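You operate a simulated robot arm through the tools that you are given. There is no shell and no other tool. Be economical: measure what you need, move in short steps, check, and stop when the job is done.

You are at the controls of a simulated robot arm. One attempt, no reset.

Task
Dry the wet striped disc in the low beige dryer.
Fine: wait till its lamp turns green; lid shut before the knob goes to WARM; knob OFF after; leave the disc inside; the other discs stay.
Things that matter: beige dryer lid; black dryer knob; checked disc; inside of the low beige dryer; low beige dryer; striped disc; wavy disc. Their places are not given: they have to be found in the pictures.

Only the result counts: the job must be done as asked and must still hold three seconds after the hand-in. Knocking over, shifting, dropping, spilling or breaking anything else fails it. A push-on lid holds only when it is set on centred and level and pressed home; a screw cap is set on level and turned clockwise until tight.

Robot
A 7-joint arm with a two-finger parallel gripper, fixed in place. Base frame: the origin is at the foot of the arm, x ahead of it, y to its left, z up. Readings come in mm, rad, newtons and seconds.
With the tool pointing down near the work surface it reaches from about 200 to 680 mm from the base axis. Its first joint turns from -1.152 to 1.152 rad. Payload 2.4 kg.
Tool frame: the origin (TCP) lies between the finger pads and is the grasp point; the fingertips stand 30 mm ahead of it; z points along the fingers, y is the line along which they close. Largest opening 94 mm; finger width 28, thickness 10; the body of the gripper, 50 by 96 mm, starts 55 mm behind the TCP.
Orientation is that of the tool frame in the base frame, as [roll, pitch, yaw] about the fixed x, y, z axes, in that order (R = Rz(yaw) Ry(pitch) Rx(roll)). With the fingers straight down and closing along the base's y, the tool's x points along the base's -x, its y along +y and its z along -z.

Tools
- The arm moves only by the tool drive_tool. Its argument "targets" is a list of rows, each an object (a shift or turn left out is 0, a gripper value left out holds the last) with "translation": the shift along the tool's x, y, z in cm, a list of three; "delta_rot": the turn, a rotation vector about the tool's x, y, z in rad, a list of three; "gripper": the finger opening in cm, from 0 to 9.4. In form: [{"translation": [x, y, z], "delta_rot": [wx, wy, wz], "gripper": gripper}, ...]. A call has 1 to 10 rows; each row shifts and turns the commanded pose from where the row before left it, along the tool's axes as they then stand. Rows are played at 5 a second. More than 50 mm and 0.15 rad between two rows, or a gripper value outside its range, and nothing of the call is played. Where a pose cannot be reached the arm comes as near as it can. A force on the tool above 70 N (or 10 N above the force at the start of the call, whichever is more), or a blocked arm, ends the call early, and 0.2 s more pass. The fingers move at their own pace (about 153 mm/s each) and stop on an object; they squeeze with about 26 N. The grip force told is the motor's: it shows also when the fingers shut on nothing. Time passes only in rows, and 0.2 s behind the last, so rows that do not move let the fingers close. The reply holds the time, the measured pose of the TCP, the force on the tool along the base axes, the opening and the grip force, in the units named above and with some noise, with the torque about the TCP (base axes, N m) and any sound that the robot's microphone picked up.
- Cameras (640 x 400 px; columns grow to the right, rows downward): "scene" is fixed at [41.6, 476.9, 1442.7]; the picture's right is [-0.73, -0.69, 0.00], its down [-0.41, 0.43, -0.81] and it looks along [0.56, -0.59, -0.59] (base axes); focal length 349 px, centre (320, 200). "wrist" rides on the gripper at [76, 14, -102] in the tool frame; the picture's right is [-0.18, 0.98, 0.00], its down [-0.75, -0.14, -0.64] and it looks along [-0.63, -0.12, 0.77] (tool axes); focal length 243 px, centre (320, 200).
- get_image(camera): a new picture of that camera. The clock stands still meanwhile.
- pixel_to_xyz(camera, pixels): for up to 12 pixels [column, row] of the newest picture of that camera ("zoom" is the newest enlarged one), the place [x, y, z] in the base frame of the surface seen there, good to about 2 mm. The clock stands still meanwhile.
- enlarge(camera, box): a new picture of the part [left, top, right, bottom] of that camera's present view, enlarged. The clock stands still meanwhile.
- job_done(): hands the job in; it is judged then, once.

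Work in short steps. Measure before you move; look again where a grasp or a placing could have gone wrong, and mend it. You have 80 turns and 38 pictures in all, those below and enlarged ones among them. Open the gripper and draw the arm clear of the work before you hand the job in, unless the task says otherwise; then end with one line.

The tools are called after "Request:" as a command line: name --argument value ..., lists and objects as JSON in quotes. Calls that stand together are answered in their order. drive_tool: Moves the arm, as the interface text tells. Its arguments: {"type":"object","properties":{"targets":{"type":"array","items":{"type":"object","properties":{"translation":{"type":"array","items":{"type":"number"}},"delta_rot":{"type":"array","items":{"type":"number"}},"gripper":{"type":"number"}}}}},"required":["targets"]} The other tools are called the same way: get_image (camera) takes a picture; pixel_to_xyz (camera, pixels) gives the place of the surface under pixels of a picture; enlarge (camera, box) takes an enlarged picture of a part of a camera's view; job_done () hands the job in.

At the start:

```text
clock: 0.0
ee_pos: [304.3, -94.2, 1095.8]
orientation: [3.141, -0.001, -3.141]
contact_force: [-0.4, 0.7, 0.7]
moment: [0.0, 0.0, -0.04]
gripper_width: 93.7
grasp_force: 0.1
```

scene: 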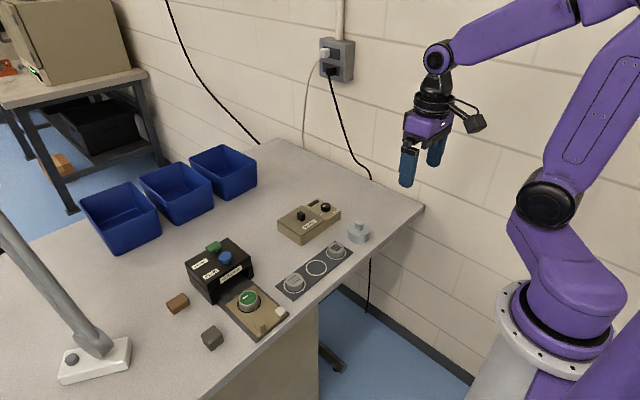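
wrist: 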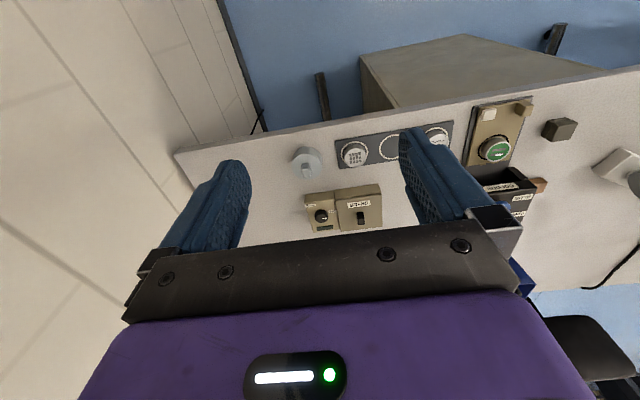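

I start with enlarged views of the work area around scene pixels (180-380, 190-350).

Request:
enlarge --camera "scene" --box '[260, 190, 380, 265]'

Request:
enlarge --camera "scene" --box '[160, 230, 320, 350]'

Request:
enlarge --camera "wrist" --box '[280, 90, 600, 290]'

```text
5.33 times, centred on (320, 228) of scene
```

zoom: 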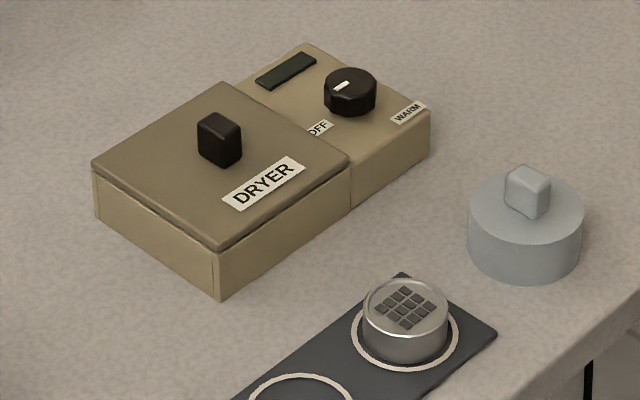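

```text
3.33 times, centred on (240, 290) of scene
```

zoom: 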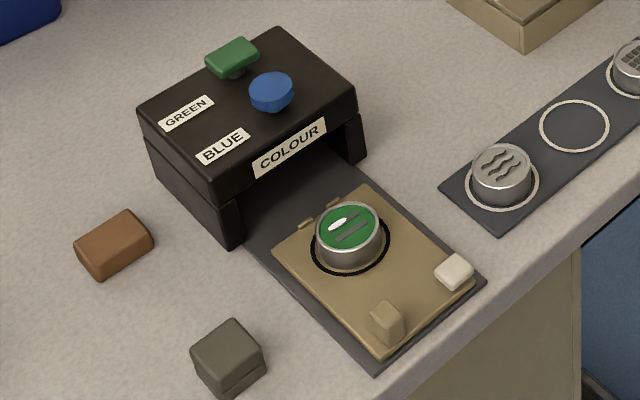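

```text
2.00 times, centred on (440, 190) of wrist
```

zoom: 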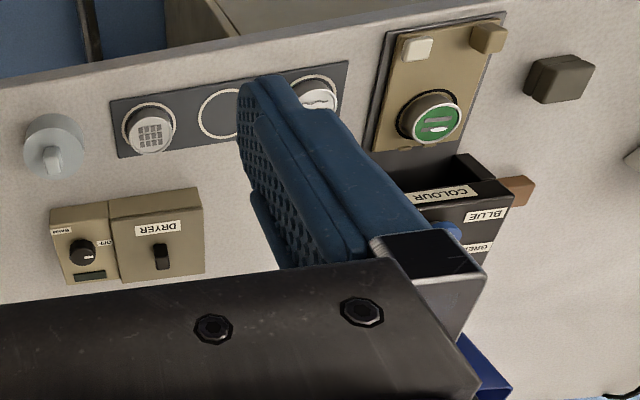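

I measure the dryer's lid, handle and knob, and the striped disc on the tray (scene about (248,297)).

Request:
pixel_to_xyz --camera "scene" --pixels '[[300.6, 213], [325.6, 206], [301.6, 206.5], [278.5, 221], [300.9, 235], [324.5, 219.6], [248.4, 298], [240, 297], [257, 297], [245, 335], [318, 199.5], [340, 211]]'

Request:
enlarge --camera "scene" --box '[225, 280, 289, 320]'

```text
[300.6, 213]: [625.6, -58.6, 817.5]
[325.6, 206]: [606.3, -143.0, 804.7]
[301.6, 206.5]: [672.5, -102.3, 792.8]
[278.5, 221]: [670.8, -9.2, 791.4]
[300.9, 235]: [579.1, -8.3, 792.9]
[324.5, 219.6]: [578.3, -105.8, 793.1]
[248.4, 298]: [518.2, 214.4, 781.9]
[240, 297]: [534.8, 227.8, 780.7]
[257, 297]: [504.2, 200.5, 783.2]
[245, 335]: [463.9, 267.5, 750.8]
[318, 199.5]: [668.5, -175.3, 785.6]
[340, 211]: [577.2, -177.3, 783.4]
```

```text
10.00 times, centred on (257, 300) of scene
```

zoom: 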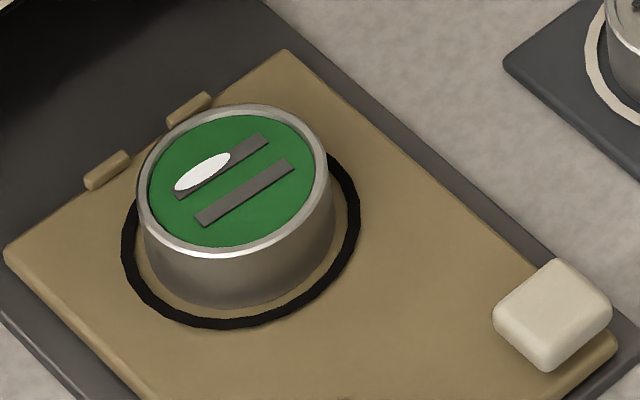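

The lid handle is at about (626,-58,817) and lid top at z≈793; the striped disc is at about (518,214,782). I move above the handle and look closely.

Request:
drive_tool --targets '[{"translation": [-4, 0.46, 2.3]}, {"translation": [-4, 0.46, 2.3]}, {"translation": [-4, 0.46, 2.3]}, {"translation": [-4, 0.46, 2.3]}, {"translation": [-4, 0.46, 2.3]}, {"translation": [-4, 0.46, 2.3]}, {"translation": [-4, 0.46, 2.3]}, {"translation": [-4, 0.46, 2.3]}]'

Request:
get_image --camera "wrist"

```text
clock: 1.8
ee_pos: [627.4, -57.1, 911.6]
orientation: [-3.14, 0.0, 3.141]
contact_force: [-0.3, -0.2, 0.2]
moment: [0.0, -0.02, 0.01]
gripper_width: 94.3
grasp_force: 0.1
```

```text
31 pictures are left
```

wrist: 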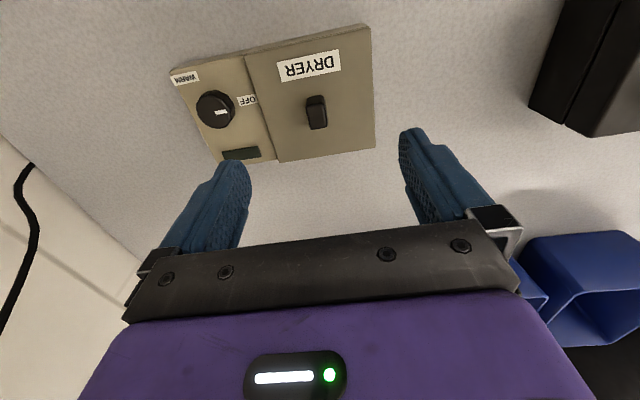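

The handle (317,112) is longer along x and narrow along y, which fits my closing direction. I enlarge it for measuring and for signs of hinges.

Request:
enlarge --camera "wrist" --box '[160, 10, 400, 170]'

Request:
pixel_to_xyz --camera "wrist" --pixels '[[315, 98], [317, 108], [209, 105], [220, 112], [370, 30], [374, 146], [280, 160], [250, 55]]'

```text
2.50 times, centred on (280, 90) of wrist
```

zoom: 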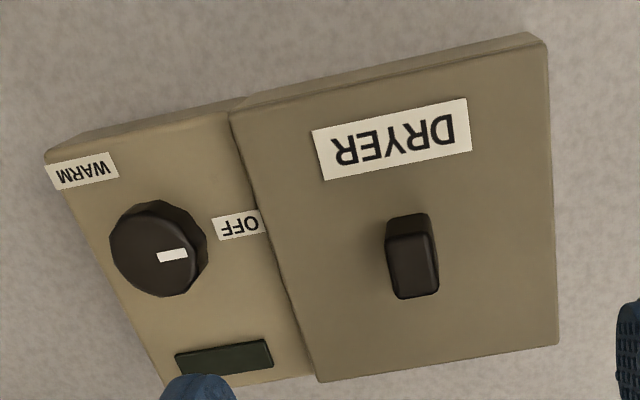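

```text
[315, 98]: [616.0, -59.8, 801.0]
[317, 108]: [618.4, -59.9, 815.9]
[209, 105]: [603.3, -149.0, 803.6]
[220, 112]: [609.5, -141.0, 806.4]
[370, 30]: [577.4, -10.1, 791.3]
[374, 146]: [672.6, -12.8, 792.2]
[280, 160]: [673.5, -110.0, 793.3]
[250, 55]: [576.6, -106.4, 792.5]
```

Handle centre is ≈(626,-59), top z≈817. I lower to TCP z≈826 (tips at 796, just above the lid) and close.

Request:
drive_tool --targets '[{"translation": [0, -0.1, 3], "gripper": 5}, {"translation": [0, -0.1, 3], "gripper": 5}, {"translation": [0, 0, 2.5], "gripper": 5}, {"gripper": 0}, {"gripper": 0}, {"gripper": 0}]'

```text
clock: 3.2
ee_pos: [625.8, -59.7, 827.1]
orientation: [-3.14, 0.0, -3.142]
contact_force: [0.5, -0.3, -1.3]
moment: [-0.01, 0.13, 0.01]
gripper_width: 16.0
grasp_force: 44.9
```

The handle is held at 16 mm. I lift gently to see whether the lid is loose or hinged.

Request:
drive_tool --targets '[{"translation": [0, 0, -0.5]}, {"translation": [0, 0, -0.5]}, {"translation": [0, 0, -1]}]'

Request:
enlarge --camera "scene" --box '[260, 170, 380, 245]'

```text
clock: 4.0
ee_pos: [623.4, -59.1, 843.4]
orientation: [3.141, -0.013, -3.141]
contact_force: [0.8, 1.5, -37.1]
moment: [0.04, 0.01, 0.02]
gripper_width: 15.8
grasp_force: 44.6
```

```text
5.33 times, centred on (320, 208) of scene
```

zoom: 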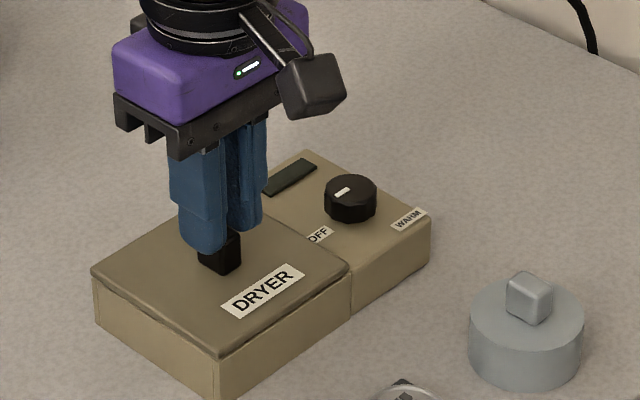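

The lid did not rise: 37 N and the fingers slipped up the handle, so it probably slides or is hinged. I open, back off and look closer at its edges.

Request:
drive_tool --targets '[{"gripper": 5}, {"gripper": 5}, {"translation": [4, 0, -3]}, {"translation": [4, 0, -3]}]'

Request:
enlarge --camera "scene" --box '[272, 200, 336, 250]'

Request:
get_image --camera "wrist"

```text
clock: 5.0
ee_pos: [545.3, -59.7, 905.9]
orientation: [3.141, 0.002, 3.141]
contact_force: [0.1, -0.1, -0.6]
moment: [0.02, -0.04, 0.03]
gripper_width: 49.7
grasp_force: 0.1
```

```text
8.00 times, centred on (304, 225) of scene
```

zoom: 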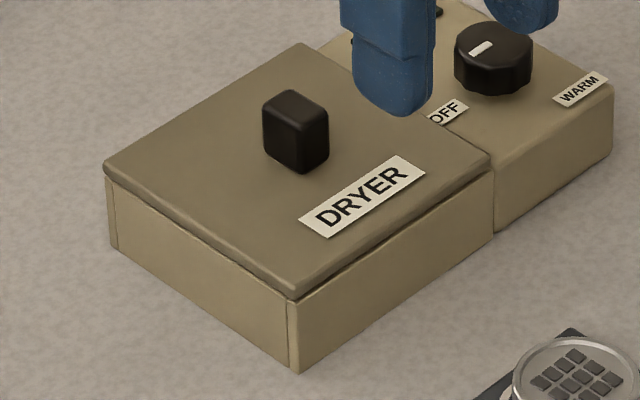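

```text
27 pictures are left
```

wrist: 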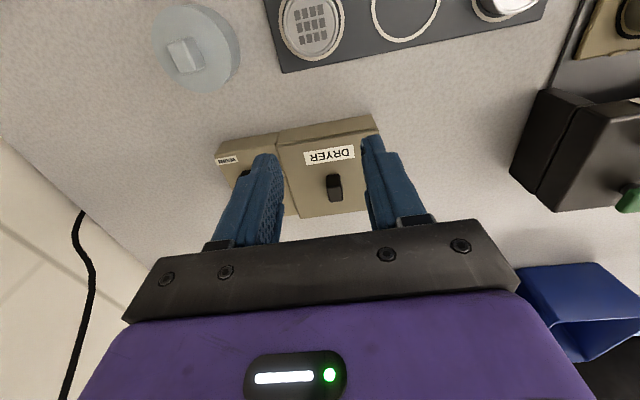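

No hinges are visible; the lid is a flat slab, so a slide is likely. I regrip the handle low and probe gently sideways, toward +y first (the free side).

Request:
drive_tool --targets '[{"translation": [-4, 0, 2], "gripper": 5}, {"translation": [-4, 0, 2]}, {"translation": [0, 0, 2]}, {"translation": [0, 0, 2]}, {"gripper": 0}, {"gripper": 0}, {"gripper": 0}]'

Request:
drive_tool --targets '[{"translation": [0, 0.3, 0]}, {"translation": [0, 0.3, 0]}]'

```text
clock: 6.6
ee_pos: [626.3, -58.4, 826.1]
orientation: [3.141, 0.0, 3.141]
contact_force: [2.7, -0.8, 0.7]
moment: [0.02, 0.78, -0.05]
gripper_width: 15.6
grasp_force: 45.0
```

```text
clock: 7.2
ee_pos: [625.0, -52.5, 826.1]
orientation: [-3.142, 0.001, -3.14]
contact_force: [5.1, 0.1, -1.3]
moment: [-0.02, 1.06, -0.11]
gripper_width: 15.9
grasp_force: 44.8
```

It slid 6 mm toward +y with no resistance. I keep sliding about 80 mm.

Request:
drive_tool --targets '[{"translation": [0, 1.2, 0]}, {"translation": [0, 1.2, 0]}, {"translation": [0, 1.2, 0]}, {"translation": [0, 1.2, 0]}, {"translation": [0, 1.2, 0]}, {"translation": [0, 1.2, 0]}]'

Request:
enlarge --camera "scene" --box '[240, 180, 368, 260]'

```text
clock: 8.6
ee_pos: [627.4, 21.2, 826.1]
orientation: [-3.141, 0.0, 3.141]
contact_force: [4.7, 1.8, -6.3]
moment: [0.16, -0.71, -0.1]
gripper_width: 15.7
grasp_force: 45.3
```

```text
5.00 times, centred on (304, 220) of scene
```

zoom: 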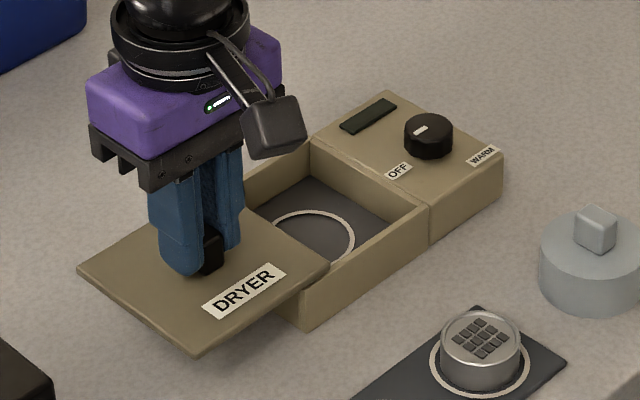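

The lid slides open and the cavity with its ring mark is exposed. I release the handle, retreat up, and look at the cavity.

Request:
drive_tool --targets '[{"gripper": 4}, {"gripper": 4}, {"translation": [0, 0, -4]}, {"translation": [1, -2, -4]}, {"translation": [1, -2, -4]}, {"translation": [1, -2, 0]}]'

Request:
get_image --camera "wrist"

Request:
enlarge --camera "scene" --box '[240, 180, 368, 260]'

```text
clock: 10.0
ee_pos: [596.6, -42.6, 947.1]
orientation: [3.141, 0.0, -3.142]
contact_force: [0.3, 0.7, -0.2]
moment: [-0.02, 0.05, 0.03]
gripper_width: 40.1
grasp_force: 0.0
```

```text
25 pictures are left
```

wrist: 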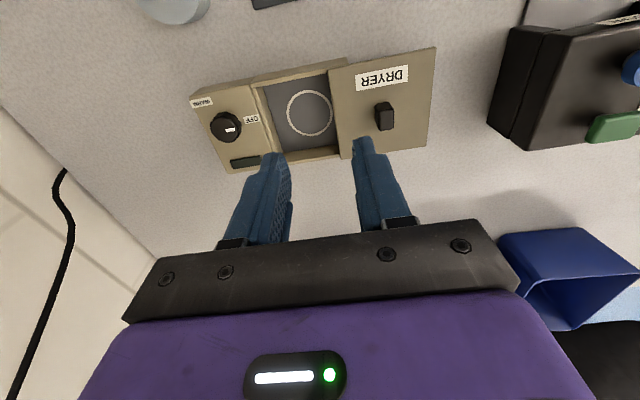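

```text
5.00 times, centred on (304, 220) of scene
```

zoom: 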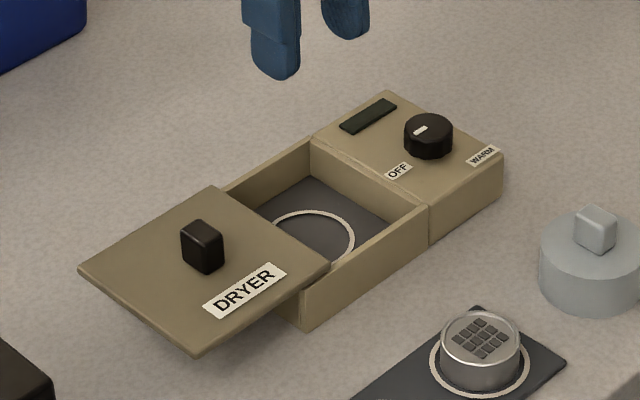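

The lid stays open on its own. I measure the ring at wrist (310,113), the cavity walls, and the knob and labels.

Request:
pixel_to_xyz --camera "wrist" --pixels '[[288, 114], [332, 112], [309, 92], [312, 135], [310, 113], [267, 92], [300, 155], [330, 85], [225, 127], [252, 119], [202, 102], [232, 130]]'

Request:
pixel_to_xyz --camera "zoom" --pixels '[[428, 136], [415, 132], [428, 128], [398, 171], [483, 155], [310, 143], [428, 205], [318, 240], [370, 115], [480, 335], [600, 255]]'

```text
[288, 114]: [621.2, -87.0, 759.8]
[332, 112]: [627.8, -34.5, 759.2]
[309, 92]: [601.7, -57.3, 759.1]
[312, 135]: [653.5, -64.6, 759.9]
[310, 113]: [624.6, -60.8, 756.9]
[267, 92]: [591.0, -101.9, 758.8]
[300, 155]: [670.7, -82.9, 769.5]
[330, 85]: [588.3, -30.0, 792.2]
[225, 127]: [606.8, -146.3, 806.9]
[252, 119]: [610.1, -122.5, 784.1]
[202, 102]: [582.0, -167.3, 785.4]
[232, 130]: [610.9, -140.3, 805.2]
```

```text
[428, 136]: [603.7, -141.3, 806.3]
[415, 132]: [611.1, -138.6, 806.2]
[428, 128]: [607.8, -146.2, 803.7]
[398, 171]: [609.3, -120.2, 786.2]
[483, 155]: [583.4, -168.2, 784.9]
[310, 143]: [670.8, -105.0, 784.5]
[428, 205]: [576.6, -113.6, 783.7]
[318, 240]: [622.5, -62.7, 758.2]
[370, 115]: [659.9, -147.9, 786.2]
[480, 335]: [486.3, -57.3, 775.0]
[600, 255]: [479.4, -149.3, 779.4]
```

Ring centre is (626,-60), floor z≈758. Now I move above the striped disc, near (518,214), to look.

Request:
drive_tool --targets '[{"translation": [1.4, 4.25, 0], "gripper": 9}, {"translation": [1.4, 4.25, 0]}, {"translation": [1.4, 4.25, 0]}, {"translation": [1.4, 4.25, 0]}, {"translation": [1.4, 4.25, 0]}, {"translation": [1.4, 4.25, 0]}]'

Request:
get_image --camera "wrist"

Request:
enlarge --camera "wrist" --box '[160, 0, 480, 200]'

```text
clock: 11.4
ee_pos: [513.0, 214.3, 947.6]
orientation: [-3.142, 0.001, -3.14]
contact_force: [-0.1, -0.6, 0.8]
moment: [0.02, 0.01, 0.04]
gripper_width: 90.1
grasp_force: 0.1
```

```text
23 pictures are left
```

wrist: 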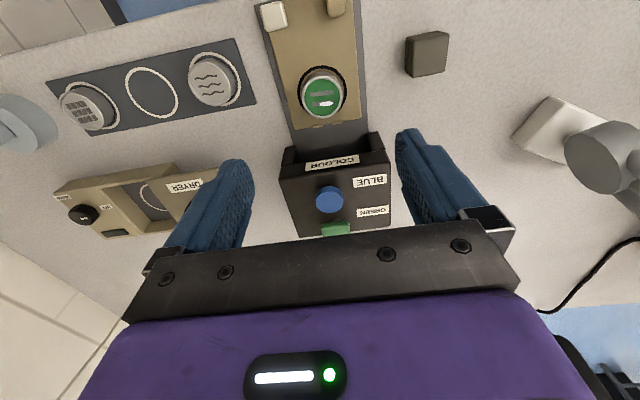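

```text
2.00 times, centred on (320, 100) of wrist
```

zoom: 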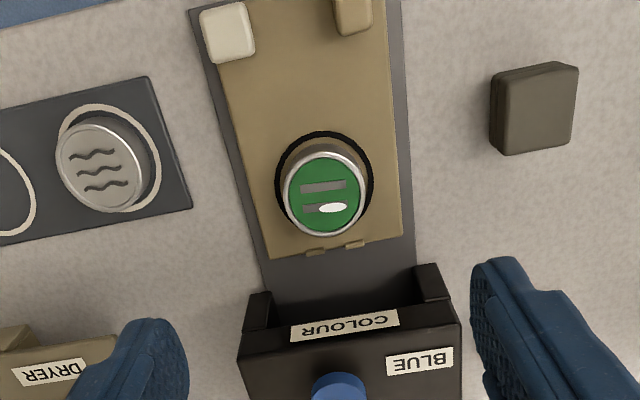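

Request:
pixel_to_xyz --camera "zoom" --pixels '[[323, 192], [286, 195], [363, 190], [322, 155], [325, 233], [260, 150], [395, 150], [265, 258], [400, 235], [360, 320], [430, 270], [510, 150]]'

```text
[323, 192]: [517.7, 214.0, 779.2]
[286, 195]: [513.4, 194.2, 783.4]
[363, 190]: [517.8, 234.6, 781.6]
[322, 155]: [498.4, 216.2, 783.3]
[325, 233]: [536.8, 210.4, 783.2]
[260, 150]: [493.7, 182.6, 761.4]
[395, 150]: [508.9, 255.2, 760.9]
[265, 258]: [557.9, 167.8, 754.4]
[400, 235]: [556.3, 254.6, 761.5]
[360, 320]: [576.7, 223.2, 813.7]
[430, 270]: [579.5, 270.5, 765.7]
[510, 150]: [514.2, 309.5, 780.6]
```

Disc centre (517.5,214), top 783, ≈41 mm wide, plate top ≈761; the hood starts at x≈570, so closing along y is clear. I descend to TCP z≈797 and grip the sides.

Request:
drive_tool --targets '[{"translation": [-0.45, 0, 4], "gripper": 7}, {"translation": [0, 0, 4]}, {"translation": [0, 0, 4]}, {"translation": [0, 0, 3]}, {"gripper": 0}, {"gripper": 0}, {"gripper": 0}]'

Request:
enlarge --camera "scene" --box '[200, 240, 312, 320]'

```text
clock: 13.0
ee_pos: [516.1, 214.1, 796.8]
orientation: [-3.141, 0.001, -3.14]
contact_force: [-0.3, 0.1, 0.6]
moment: [0.0, -0.01, 0.01]
gripper_width: 42.5
grasp_force: 25.9
```

```text
5.00 times, centred on (256, 280) of scene
```

zoom: 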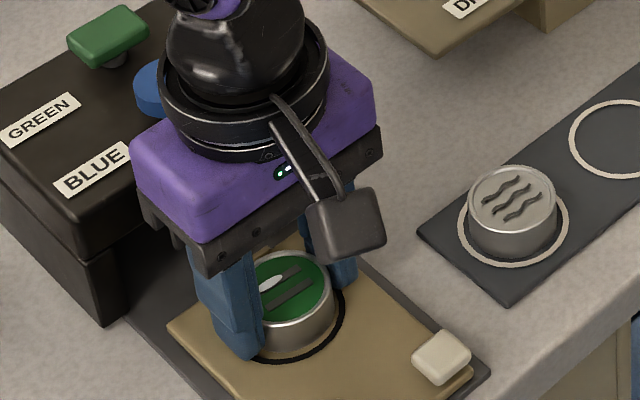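

The disc is held (42.5 mm). I lift straight up, then carry it level to above the dryer.

Request:
drive_tool --targets '[{"translation": [0, 0, -1]}, {"translation": [0, 0, -3]}, {"translation": [0, 0, -4]}, {"translation": [0, 0, -4]}, {}]'

Request:
drive_tool --targets '[{"translation": [-1.1, -2.74, 0]}, {"translation": [-1.1, -2.74, 0]}, {"translation": [-1.1, -2.74, 0]}, {"translation": [-1.1, -2.74, 0]}, {"translation": [-1.1, -2.74, 0]}, {"translation": [-1.1, -2.74, 0]}, {"translation": [-1.1, -2.74, 0]}, {"translation": [-1.1, -2.74, 0]}, {"translation": [-1.1, -2.74, 0]}, {"translation": [-1.1, -2.74, 0]}]'

Request:
get_image --camera "wrist"

```text
clock: 14.2
ee_pos: [515.4, 213.6, 916.7]
orientation: [3.141, 0.001, 3.141]
contact_force: [0.7, -0.1, -0.7]
moment: [-0.02, 0.02, -0.03]
gripper_width: 42.5
grasp_force: 26.3
```

```text
clock: 16.4
ee_pos: [626.2, -60.7, 917.1]
orientation: [-3.141, 0.0, 3.14]
contact_force: [0.2, -0.3, -1.2]
moment: [-0.02, 0.01, 0.0]
gripper_width: 42.5
grasp_force: 26.4
```

```text
20 pictures are left
```

wrist: 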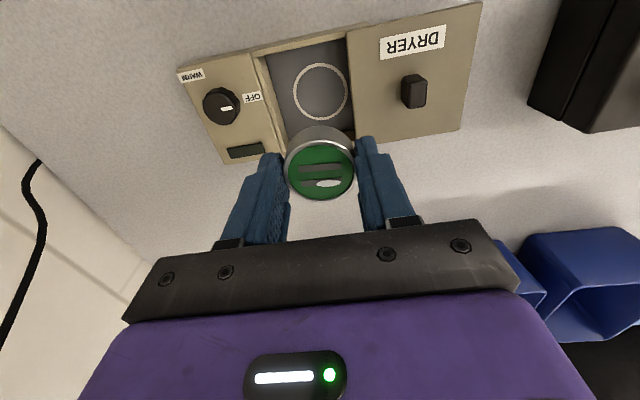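

The disc is carried well. I measure the cavity's inner limits and the lid edge while it hangs above, and turn 90° meanwhile so the fingers close along x.

Request:
pixel_to_xyz --camera "wrist" --pixels '[[262, 56], [267, 54], [346, 37], [349, 60], [351, 90], [300, 42], [300, 48], [272, 62], [284, 130], [290, 145], [282, 151], [352, 110]]'

Request:
drive_tool --targets '[{"delta_rot": [0, 0, 0.1496]}, {"delta_rot": [0, 0, 0.1496]}, {"delta_rot": [0, 0, 0.1496]}, {"delta_rot": [0, 0, 0.1496]}, {"delta_rot": [0, 0, 0.1496]}, {"delta_rot": [0, 0, 0.1496]}, {"delta_rot": [0, 0, 0.1496]}, {"delta_rot": [0, 0, 0.1496]}, {"delta_rot": [0, 0, 0.1496]}, {"delta_rot": [0, 0, 0.1496]}]'

```text
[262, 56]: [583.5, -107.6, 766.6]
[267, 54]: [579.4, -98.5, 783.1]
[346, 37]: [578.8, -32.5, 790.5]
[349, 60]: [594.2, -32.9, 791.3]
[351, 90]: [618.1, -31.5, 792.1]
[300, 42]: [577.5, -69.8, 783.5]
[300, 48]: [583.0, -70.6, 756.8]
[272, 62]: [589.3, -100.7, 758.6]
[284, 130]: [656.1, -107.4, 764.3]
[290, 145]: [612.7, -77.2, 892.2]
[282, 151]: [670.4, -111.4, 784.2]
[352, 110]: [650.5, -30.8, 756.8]
```

```text
clock: 18.6
ee_pos: [626.8, -59.6, 917.0]
orientation: [3.141, 0.0, 1.643]
contact_force: [0.3, 0.2, -0.3]
moment: [0.01, 0.0, -0.02]
gripper_width: 42.5
grasp_force: 25.7
```

Cavity inner span is x 583–668, y from -107 to the lid edge at -31; closing along x clears all. I finish the turn and lower to just above the floor (TCP≈796).

Request:
drive_tool --targets '[{"delta_rot": [0, 0, 0.072]}, {"translation": [-0.1, 0, 4]}, {"translation": [0, 0, 4]}, {"translation": [0, 0, 3]}, {"translation": [0, 0, 1]}, {}]'

Request:
enlarge --camera "scene" --box '[260, 170, 372, 250]'

```text
clock: 20.0
ee_pos: [626.8, -61.4, 797.3]
orientation: [-3.141, -0.001, 1.573]
contact_force: [-0.2, 0.3, -0.9]
moment: [-0.01, -0.03, 0.01]
gripper_width: 42.6
grasp_force: 26.0
```

```text
5.00 times, centred on (316, 210) of scene
```

zoom: 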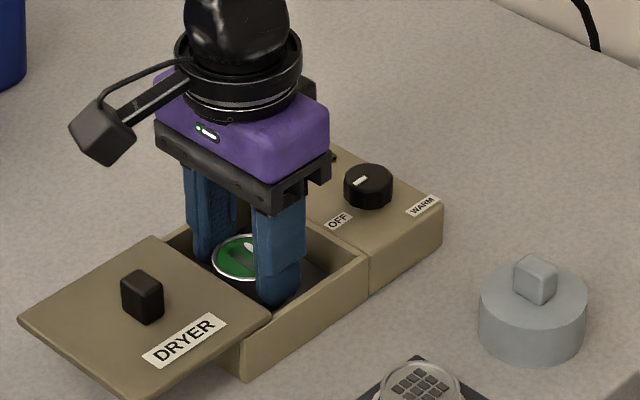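

The disc is in the cavity and centred. I lower in millimetres to contact, then open slightly and rise.

Request:
drive_tool --targets '[{"translation": [0, 0, 0.15]}, {"translation": [0, 0, 0.1]}, {}]'

```text
clock: 20.8
ee_pos: [626.9, -62.2, 794.6]
orientation: [3.141, 0.0, 1.573]
contact_force: [1.3, -0.5, 0.2]
moment: [-0.02, 0.01, 0.0]
gripper_width: 42.4
grasp_force: 25.9
```

Request:
drive_tool --targets '[{"translation": [0, 0, 0.1]}, {"translation": [0, 0, 0.05]}, {}]'

```text
clock: 21.6
ee_pos: [628.0, -62.1, 793.7]
orientation: [3.14, 0.001, 1.574]
contact_force: [0.0, -0.1, -0.6]
moment: [-0.03, 0.03, -0.03]
gripper_width: 42.5
grasp_force: 26.1
```

No contact yet at z 793.7; I continue a couple of millimetres more.

Request:
drive_tool --targets '[{"translation": [0, 0, 0.1]}, {"translation": [0, 0, 0.1]}, {}]'

```text
clock: 22.4
ee_pos: [626.2, -61.4, 792.2]
orientation: [3.141, 0.001, 1.574]
contact_force: [-3.0, -0.6, 11.1]
moment: [0.03, 0.19, 0.05]
gripper_width: 42.6
grasp_force: 26.5
```

Contact (11 N up): the disc is on the floor. I open to 55 mm and rise straight up.

Request:
drive_tool --targets '[{"translation": [0, 0, -0.1], "gripper": 5.4}, {"gripper": 5.4}, {"translation": [0, 0, -3]}, {"translation": [0, 0, -4]}, {"translation": [0, 0, -4]}]'

Request:
enlarge --camera "scene" --box '[260, 170, 372, 250]'

```text
clock: 23.6
ee_pos: [625.1, -61.3, 903.3]
orientation: [-3.141, 0.0, 1.575]
contact_force: [-0.1, -0.3, 0.5]
moment: [0.03, -0.03, -0.01]
gripper_width: 54.1
grasp_force: 0.1
```

```text
5.00 times, centred on (316, 210) of scene
```

zoom: 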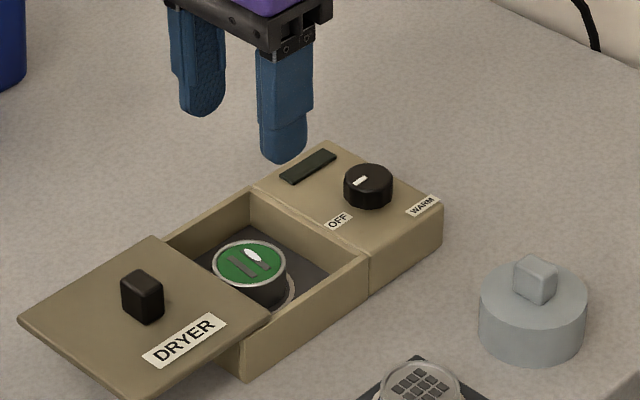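

The disc sits in place. Now I move over the lid handle (626,21), lower to z≈827 and grip it across x.

Request:
drive_tool --targets '[{"translation": [4.1, 0, 0]}, {"translation": [4.15, 0.1, 0]}, {}, {"translation": [0, 0, 4]}, {"translation": [0, 0, 3.6]}, {"gripper": 0}, {"gripper": 0}, {"gripper": 0}]'

Request:
drive_tool --targets '[{"translation": [-0.6, 0, 0]}, {"translation": [-1, 0, 0]}]'

```text
clock: 25.4
ee_pos: [624.6, 20.9, 826.0]
orientation: [-3.135, 0.001, 1.573]
contact_force: [-23.7, 1.3, 6.9]
moment: [-0.23, -0.34, -0.46]
gripper_width: 21.7
grasp_force: 45.4
```

```text
clock: 26.0
ee_pos: [624.7, 4.0, 825.6]
orientation: [-3.133, 0.0, 1.572]
contact_force: [-22.8, -0.5, 1.2]
moment: [0.32, -0.26, -0.2]
gripper_width: 21.8
grasp_force: 45.0
```

The lid slides back, but a sideways -23 N in x shows I'm off-centre; I ease 2 mm toward -x and continue closing.

Request:
drive_tool --targets '[{"translation": [0, -0.2, 0]}, {"translation": [-1.2, 0, 0]}, {"translation": [-1.2, 0, 0]}, {"translation": [-1.2, 0, 0]}, {"translation": [-1.2, 0, 0]}, {"translation": [-0.8, 0, 0]}]'

```text
clock: 27.4
ee_pos: [625.3, -52.4, 826.2]
orientation: [-3.141, 0.001, 1.572]
contact_force: [-11.5, -0.7, -5.9]
moment: [0.15, 0.11, -0.13]
gripper_width: 21.9
grasp_force: 44.7
```

Remaining is about 7 mm to the shut position (y≈-59.5); I push on until the end stop is felt.

Request:
drive_tool --targets '[{"translation": [-0.4, 0, 0]}, {"translation": [-0.3, 0, 0]}, {"translation": [-0.2, 0, 0]}, {}]'

```text
clock: 28.4
ee_pos: [624.4, -58.5, 826.8]
orientation: [-3.141, 0.0, 1.573]
contact_force: [-10.7, 5.0, -4.6]
moment: [-0.8, 0.25, -0.5]
gripper_width: 21.7
grasp_force: 45.2
```

A stop force of +5 N shows. I press 2 mm more, then release and rise for a look.

Request:
drive_tool --targets '[{"translation": [-0.2, 0, 0]}, {}]'

Request:
drive_tool --targets '[{"gripper": 4}, {"gripper": 4}, {"translation": [0, 0, -4]}, {"translation": [0, 0, -4]}, {"translation": [3, 0, 0]}, {"translation": [3, 0, 0]}]'

Request:
enlarge --camera "scene" --box '[270, 185, 350, 240]'

```text
clock: 29.0
ee_pos: [626.0, -58.3, 826.5]
orientation: [3.141, 0.0, 1.577]
contact_force: [-10.5, 13.8, -3.5]
moment: [-0.65, 0.14, -0.5]
gripper_width: 21.7
grasp_force: 44.9
```

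```text
clock: 30.4
ee_pos: [624.6, -0.6, 906.1]
orientation: [-3.14, -0.001, 1.574]
contact_force: [0.5, -0.7, -0.6]
moment: [0.05, -0.02, -0.02]
gripper_width: 40.0
grasp_force: 0.0
```

```text
7.27 times, centred on (310, 212) of scene
```

zoom: 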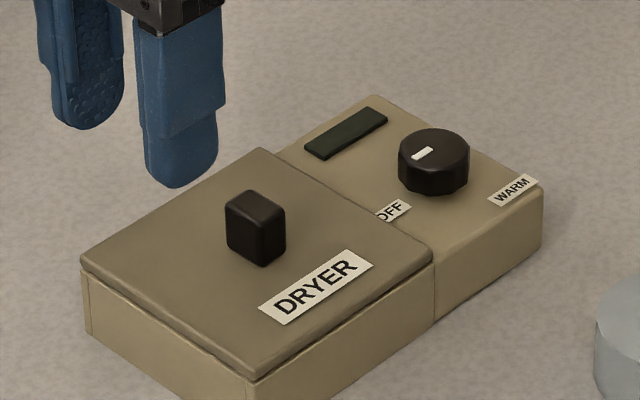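

The lid is fully shut, as at the start. I measure the knob, its mark and the labels.

Request:
pixel_to_xyz --camera "zoom" --pixels '[[434, 147], [400, 150], [468, 146], [434, 130], [434, 165], [415, 157], [430, 149], [395, 210], [513, 187], [380, 170], [434, 192]]'

```text
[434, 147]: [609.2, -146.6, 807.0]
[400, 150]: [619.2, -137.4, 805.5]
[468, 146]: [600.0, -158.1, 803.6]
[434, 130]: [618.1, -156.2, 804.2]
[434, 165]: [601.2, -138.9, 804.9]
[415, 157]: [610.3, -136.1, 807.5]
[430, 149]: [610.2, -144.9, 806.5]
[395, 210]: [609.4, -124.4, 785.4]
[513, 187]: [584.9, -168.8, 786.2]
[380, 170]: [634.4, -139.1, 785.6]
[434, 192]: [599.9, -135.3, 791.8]
```

Knob centre (609.6,-147.7), ~27 mm wide, top 806; mark points +y at OFF (90°), WARM lies at ≈221°, i.e. about 2.3 rad counter-clockwise from above. I move over it, lower and grip.

Request:
drive_tool --targets '[{"translation": [-4, -0.4, 0], "gripper": 5}, {"translation": [-4, -0.4, 0]}, {"translation": [-4, -0.4, 0]}, {"translation": [-2.7, -0.3, 0]}, {}, {"translation": [0, 0, 4]}, {"translation": [0, 0, 3]}, {"translation": [0, 0, 1.8]}, {}]'

Request:
drive_tool --targets '[{"gripper": 0}, {"gripper": 0}, {"gripper": 0}]'

```text
clock: 32.4
ee_pos: [611.0, -147.9, 817.1]
orientation: [-3.14, -0.001, 1.576]
contact_force: [-0.2, -0.2, -1.1]
moment: [0.01, 0.07, -0.01]
gripper_width: 50.1
grasp_force: 0.1
```

```text
clock: 33.2
ee_pos: [609.0, -149.1, 817.7]
orientation: [-3.138, 0.0, 1.573]
contact_force: [-14.1, 1.5, 5.0]
moment: [0.12, 0.47, 0.04]
gripper_width: 29.1
grasp_force: 44.3
```

Gripped at 29 mm; I ease 1.5 mm toward -x and make a small counter-clockwise test turn (tool -z).

Request:
drive_tool --targets '[{"translation": [0, -0.2, 0]}, {"delta_rot": [0, 0, -0.1]}, {"delta_rot": [0, 0, -0.1]}, {"delta_rot": [0, 0, -0.1]}]'

```text
clock: 34.2
ee_pos: [608.8, -148.6, 818.3]
orientation: [-3.141, -0.001, 1.876]
contact_force: [-1.4, 0.7, -3.3]
moment: [0.71, 0.23, -0.02]
gripper_width: 29.3
grasp_force: 45.2
```

Turns freely. I continue 1.3 rad and look.

Request:
drive_tool --targets '[{"delta_rot": [0, 0, -0.13]}, {"delta_rot": [0, 0, -0.13]}, {"delta_rot": [0, 0, -0.13]}, {"delta_rot": [0, 0, -0.13]}, {"delta_rot": [0, 0, -0.13]}, {"delta_rot": [0, 0, -0.13]}, {"delta_rot": [0, 0, -0.13]}, {"delta_rot": [0, 0, -0.13]}, {"delta_rot": [0, 0, -0.13]}, {"delta_rot": [0, 0, -0.13]}]'

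Request:
enlarge --camera "scene" --box '[290, 175, 370, 230]'

```text
clock: 36.4
ee_pos: [609.1, -147.9, 817.1]
orientation: [3.141, 0.0, -3.107]
contact_force: [11.5, 4.6, -14.9]
moment: [0.17, -0.7, -0.03]
gripper_width: 29.4
grasp_force: 44.8
```

```text
7.27 times, centred on (330, 202) of scene
```

zoom: 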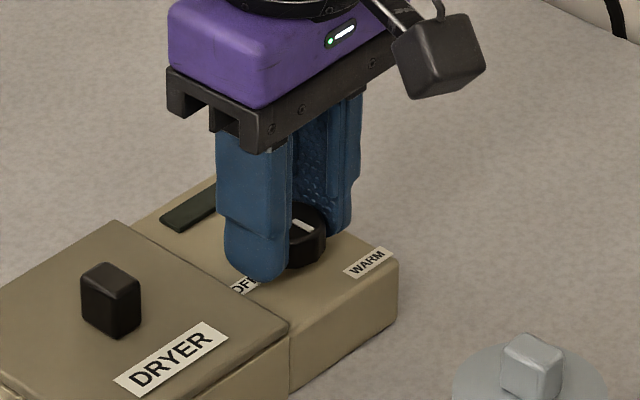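

The mark follows and now points to -x. I turn the remaining ≈0.7 rad, watching the torque for a stop.

Request:
drive_tool --targets '[{"delta_rot": [0, 0, -0.13]}, {"delta_rot": [0, 0, -0.13]}, {"delta_rot": [0, 0, -0.13]}, {"delta_rot": [0, 0, -0.13]}, {"delta_rot": [0, 0, -0.13]}, {}]'

Request:
enlarge --camera "scene" --box '[290, 175, 370, 230]'

```text
clock: 37.8
ee_pos: [610.1, -147.5, 818.0]
orientation: [-3.141, 0.0, -2.456]
contact_force: [13.7, 10.6, -11.5]
moment: [0.39, -0.51, 0.01]
gripper_width: 29.3
grasp_force: 44.9
```

```text
7.27 times, centred on (330, 202) of scene
```

zoom: 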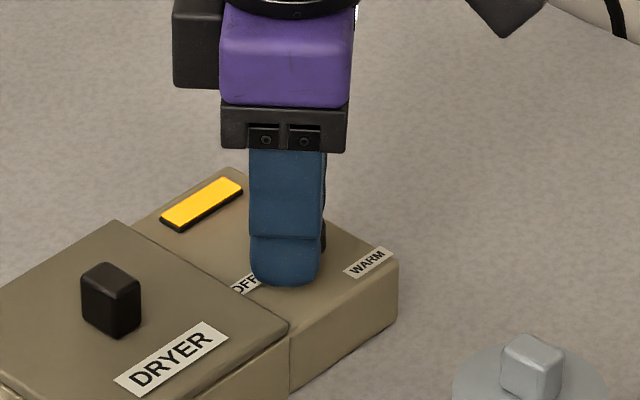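

The lamp is amber: it's running. I hold still and wait.

Request:
drive_tool --targets '[{}, {}, {}, {}, {}, {}, {}, {}, {}, {}]'

Request:
drive_tool --targets '[{}, {}, {}, {}, {}, {}, {}, {}, {}, {}]'

Request:
drive_tool --targets '[{}, {}, {}, {}, {}, {}, {}, {}, {}, {}]'

Request:
enlarge --camera "scene" --box '[290, 175, 370, 230]'

```text
clock: 40.0
ee_pos: [607.9, -147.6, 817.5]
orientation: [-3.139, 0.0, -2.458]
contact_force: [14.0, 12.1, -8.0]
moment: [0.36, -0.42, 0.01]
gripper_width: 29.4
grasp_force: 45.5
```

```text
clock: 42.2
ee_pos: [610.5, -147.6, 818.4]
orientation: [-3.142, 0.0, -2.458]
contact_force: [14.3, 11.9, -4.3]
moment: [0.34, -0.43, 0.01]
gripper_width: 29.6
grasp_force: 45.1
```

```text
clock: 44.4
ee_pos: [609.1, -148.8, 817.2]
orientation: [3.141, 0.001, -2.458]
contact_force: [13.9, 12.2, -2.9]
moment: [0.33, -0.41, 0.0]
gripper_width: 29.4
grasp_force: 44.8
```

```text
7.27 times, centred on (330, 202) of scene
```

zoom: 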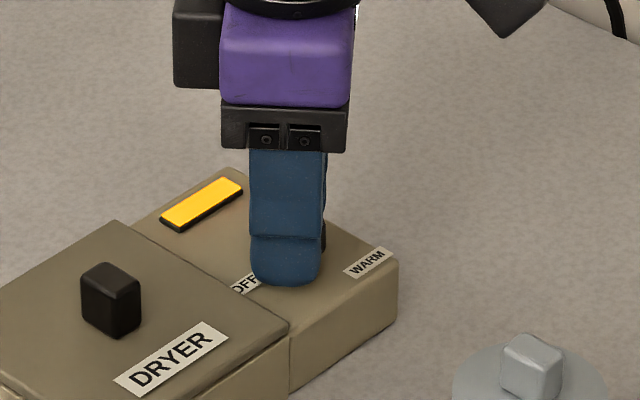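

Still amber after about 7 s. I wait longer.

Request:
drive_tool --targets '[{}, {}, {}, {}, {}, {}, {}, {}, {}, {}]'

Request:
drive_tool --targets '[{}, {}, {}, {}, {}, {}, {}, {}, {}, {}]'

Request:
drive_tool --targets '[{}, {}, {}, {}, {}, {}, {}, {}, {}, {}]'

Request:
enlarge --camera "scene" --box '[290, 175, 370, 230]'

```text
clock: 46.6
ee_pos: [609.2, -148.3, 818.4]
orientation: [3.141, 0.0, -2.456]
contact_force: [14.6, 11.7, -1.1]
moment: [0.34, -0.38, 0.01]
gripper_width: 29.4
grasp_force: 45.0
```

```text
clock: 48.8
ee_pos: [609.1, -146.3, 818.5]
orientation: [-3.14, 0.001, -2.457]
contact_force: [14.2, 11.9, -0.9]
moment: [0.34, -0.38, -0.02]
gripper_width: 29.8
grasp_force: 45.2
```

```text
clock: 51.0
ee_pos: [609.6, -148.3, 817.9]
orientation: [-3.141, -0.001, -2.459]
contact_force: [14.0, 12.5, -0.4]
moment: [0.32, -0.39, -0.02]
gripper_width: 29.3
grasp_force: 45.3
```

```text
7.27 times, centred on (330, 202) of scene
```

zoom: 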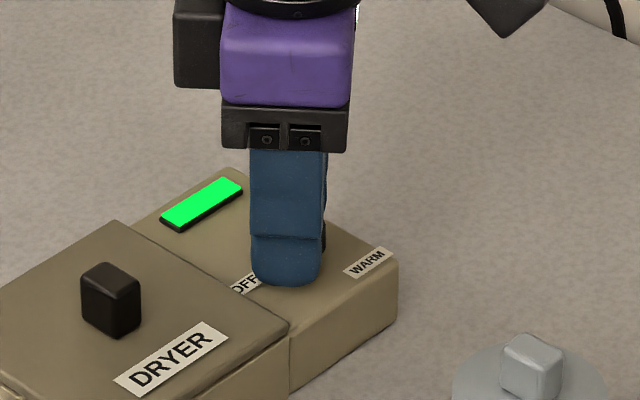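

The lamp is green. I turn the knob back clockwise by 2.25 rad to OFF.

Request:
drive_tool --targets '[{"delta_rot": [0, 0, 0.14]}, {"delta_rot": [0, 0, 0.14]}, {"delta_rot": [0, 0, 0.14]}, {"delta_rot": [0, 0, 0.14]}, {"delta_rot": [0, 0, 0.14]}, {"delta_rot": [0, 0, 0.14]}, {"delta_rot": [0, 0, 0.14]}, {"delta_rot": [0, 0, 0.14]}]'

Request:
drive_tool --targets '[{"delta_rot": [0, 0, 0.14]}, {"delta_rot": [0, 0, 0.14]}, {"delta_rot": [0, 0, 0.14]}, {"delta_rot": [0, 0, 0.14]}, {"delta_rot": [0, 0, 0.14]}, {"delta_rot": [0, 0, 0.14]}, {"delta_rot": [0, 0, 0.14]}, {"delta_rot": [0, 0, 0.15]}, {}]'

Request:
enlarge --camera "scene" --box '[290, 175, 370, 230]'

```text
clock: 52.8
ee_pos: [608.9, -147.8, 816.9]
orientation: [-3.141, 0.002, 2.703]
contact_force: [9.4, 12.6, -2.6]
moment: [0.1, -0.81, 0.02]
gripper_width: 29.3
grasp_force: 44.4
```

```text
clock: 54.8
ee_pos: [608.7, -148.0, 818.0]
orientation: [3.141, 0.001, 1.574]
contact_force: [11.0, 13.1, -2.4]
moment: [0.39, -0.32, 0.01]
gripper_width: 29.5
grasp_force: 44.7
```

```text
7.27 times, centred on (330, 202) of scene
```

zoom: 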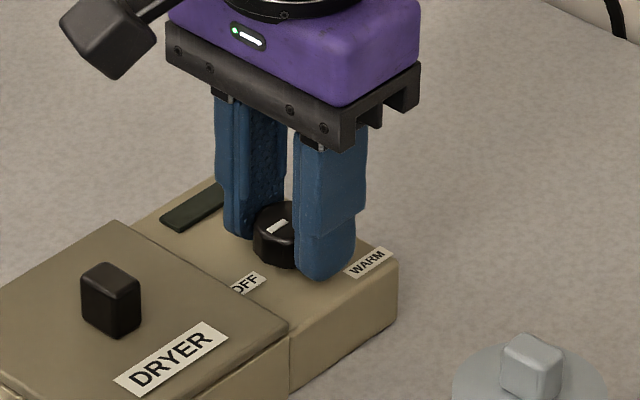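

The lamp is off and the mark is back at OFF. I release, rise and clear the work, then check.

Request:
drive_tool --targets '[{"gripper": 5}, {"gripper": 5}, {"gripper": 5, "translation": [0, 0, -2]}, {"translation": [0, 0, -4]}, {"translation": [0, 0, -4]}, {"translation": [0, -4, -2]}, {"translation": [0, -4, -2]}, {"translation": [0, -4, -2]}, {"translation": [0, -4, 0]}, {}]'

Request:
enlarge --camera "scene" --box '[270, 185, 350, 240]'

Request:
get_image --camera "scene"

```text
clock: 57.0
ee_pos: [447.2, -150.1, 979.4]
orientation: [3.141, 0.001, 1.575]
contact_force: [0.8, 0.5, 1.2]
moment: [0.03, -0.03, 0.0]
gripper_width: 50.2
grasp_force: 0.0
```

```text
7.27 times, centred on (310, 212) of scene
```

zoom: 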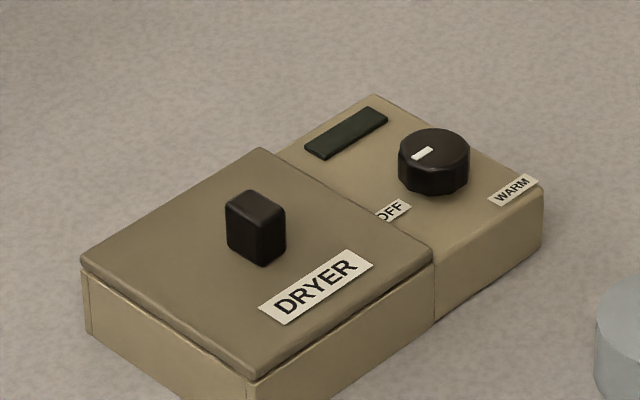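

```text
10 pictures are left
```

scene: 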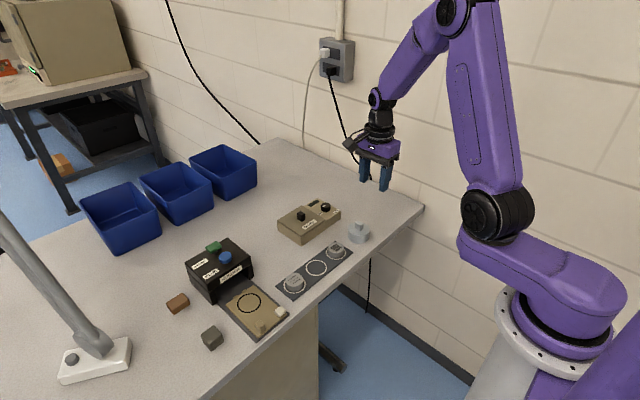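

The lid is shut, the knob is at OFF, the lamp is dark, the other discs have not moved and the arm is clear. I hand the job in.

Request:
job_done

```text
The job is handed in.
```

The striped disc is in the beige dryer and was dried until the lamp turned green. The lid is shut, the knob is back at OFF, the other discs were left in place, and the job is handed in.
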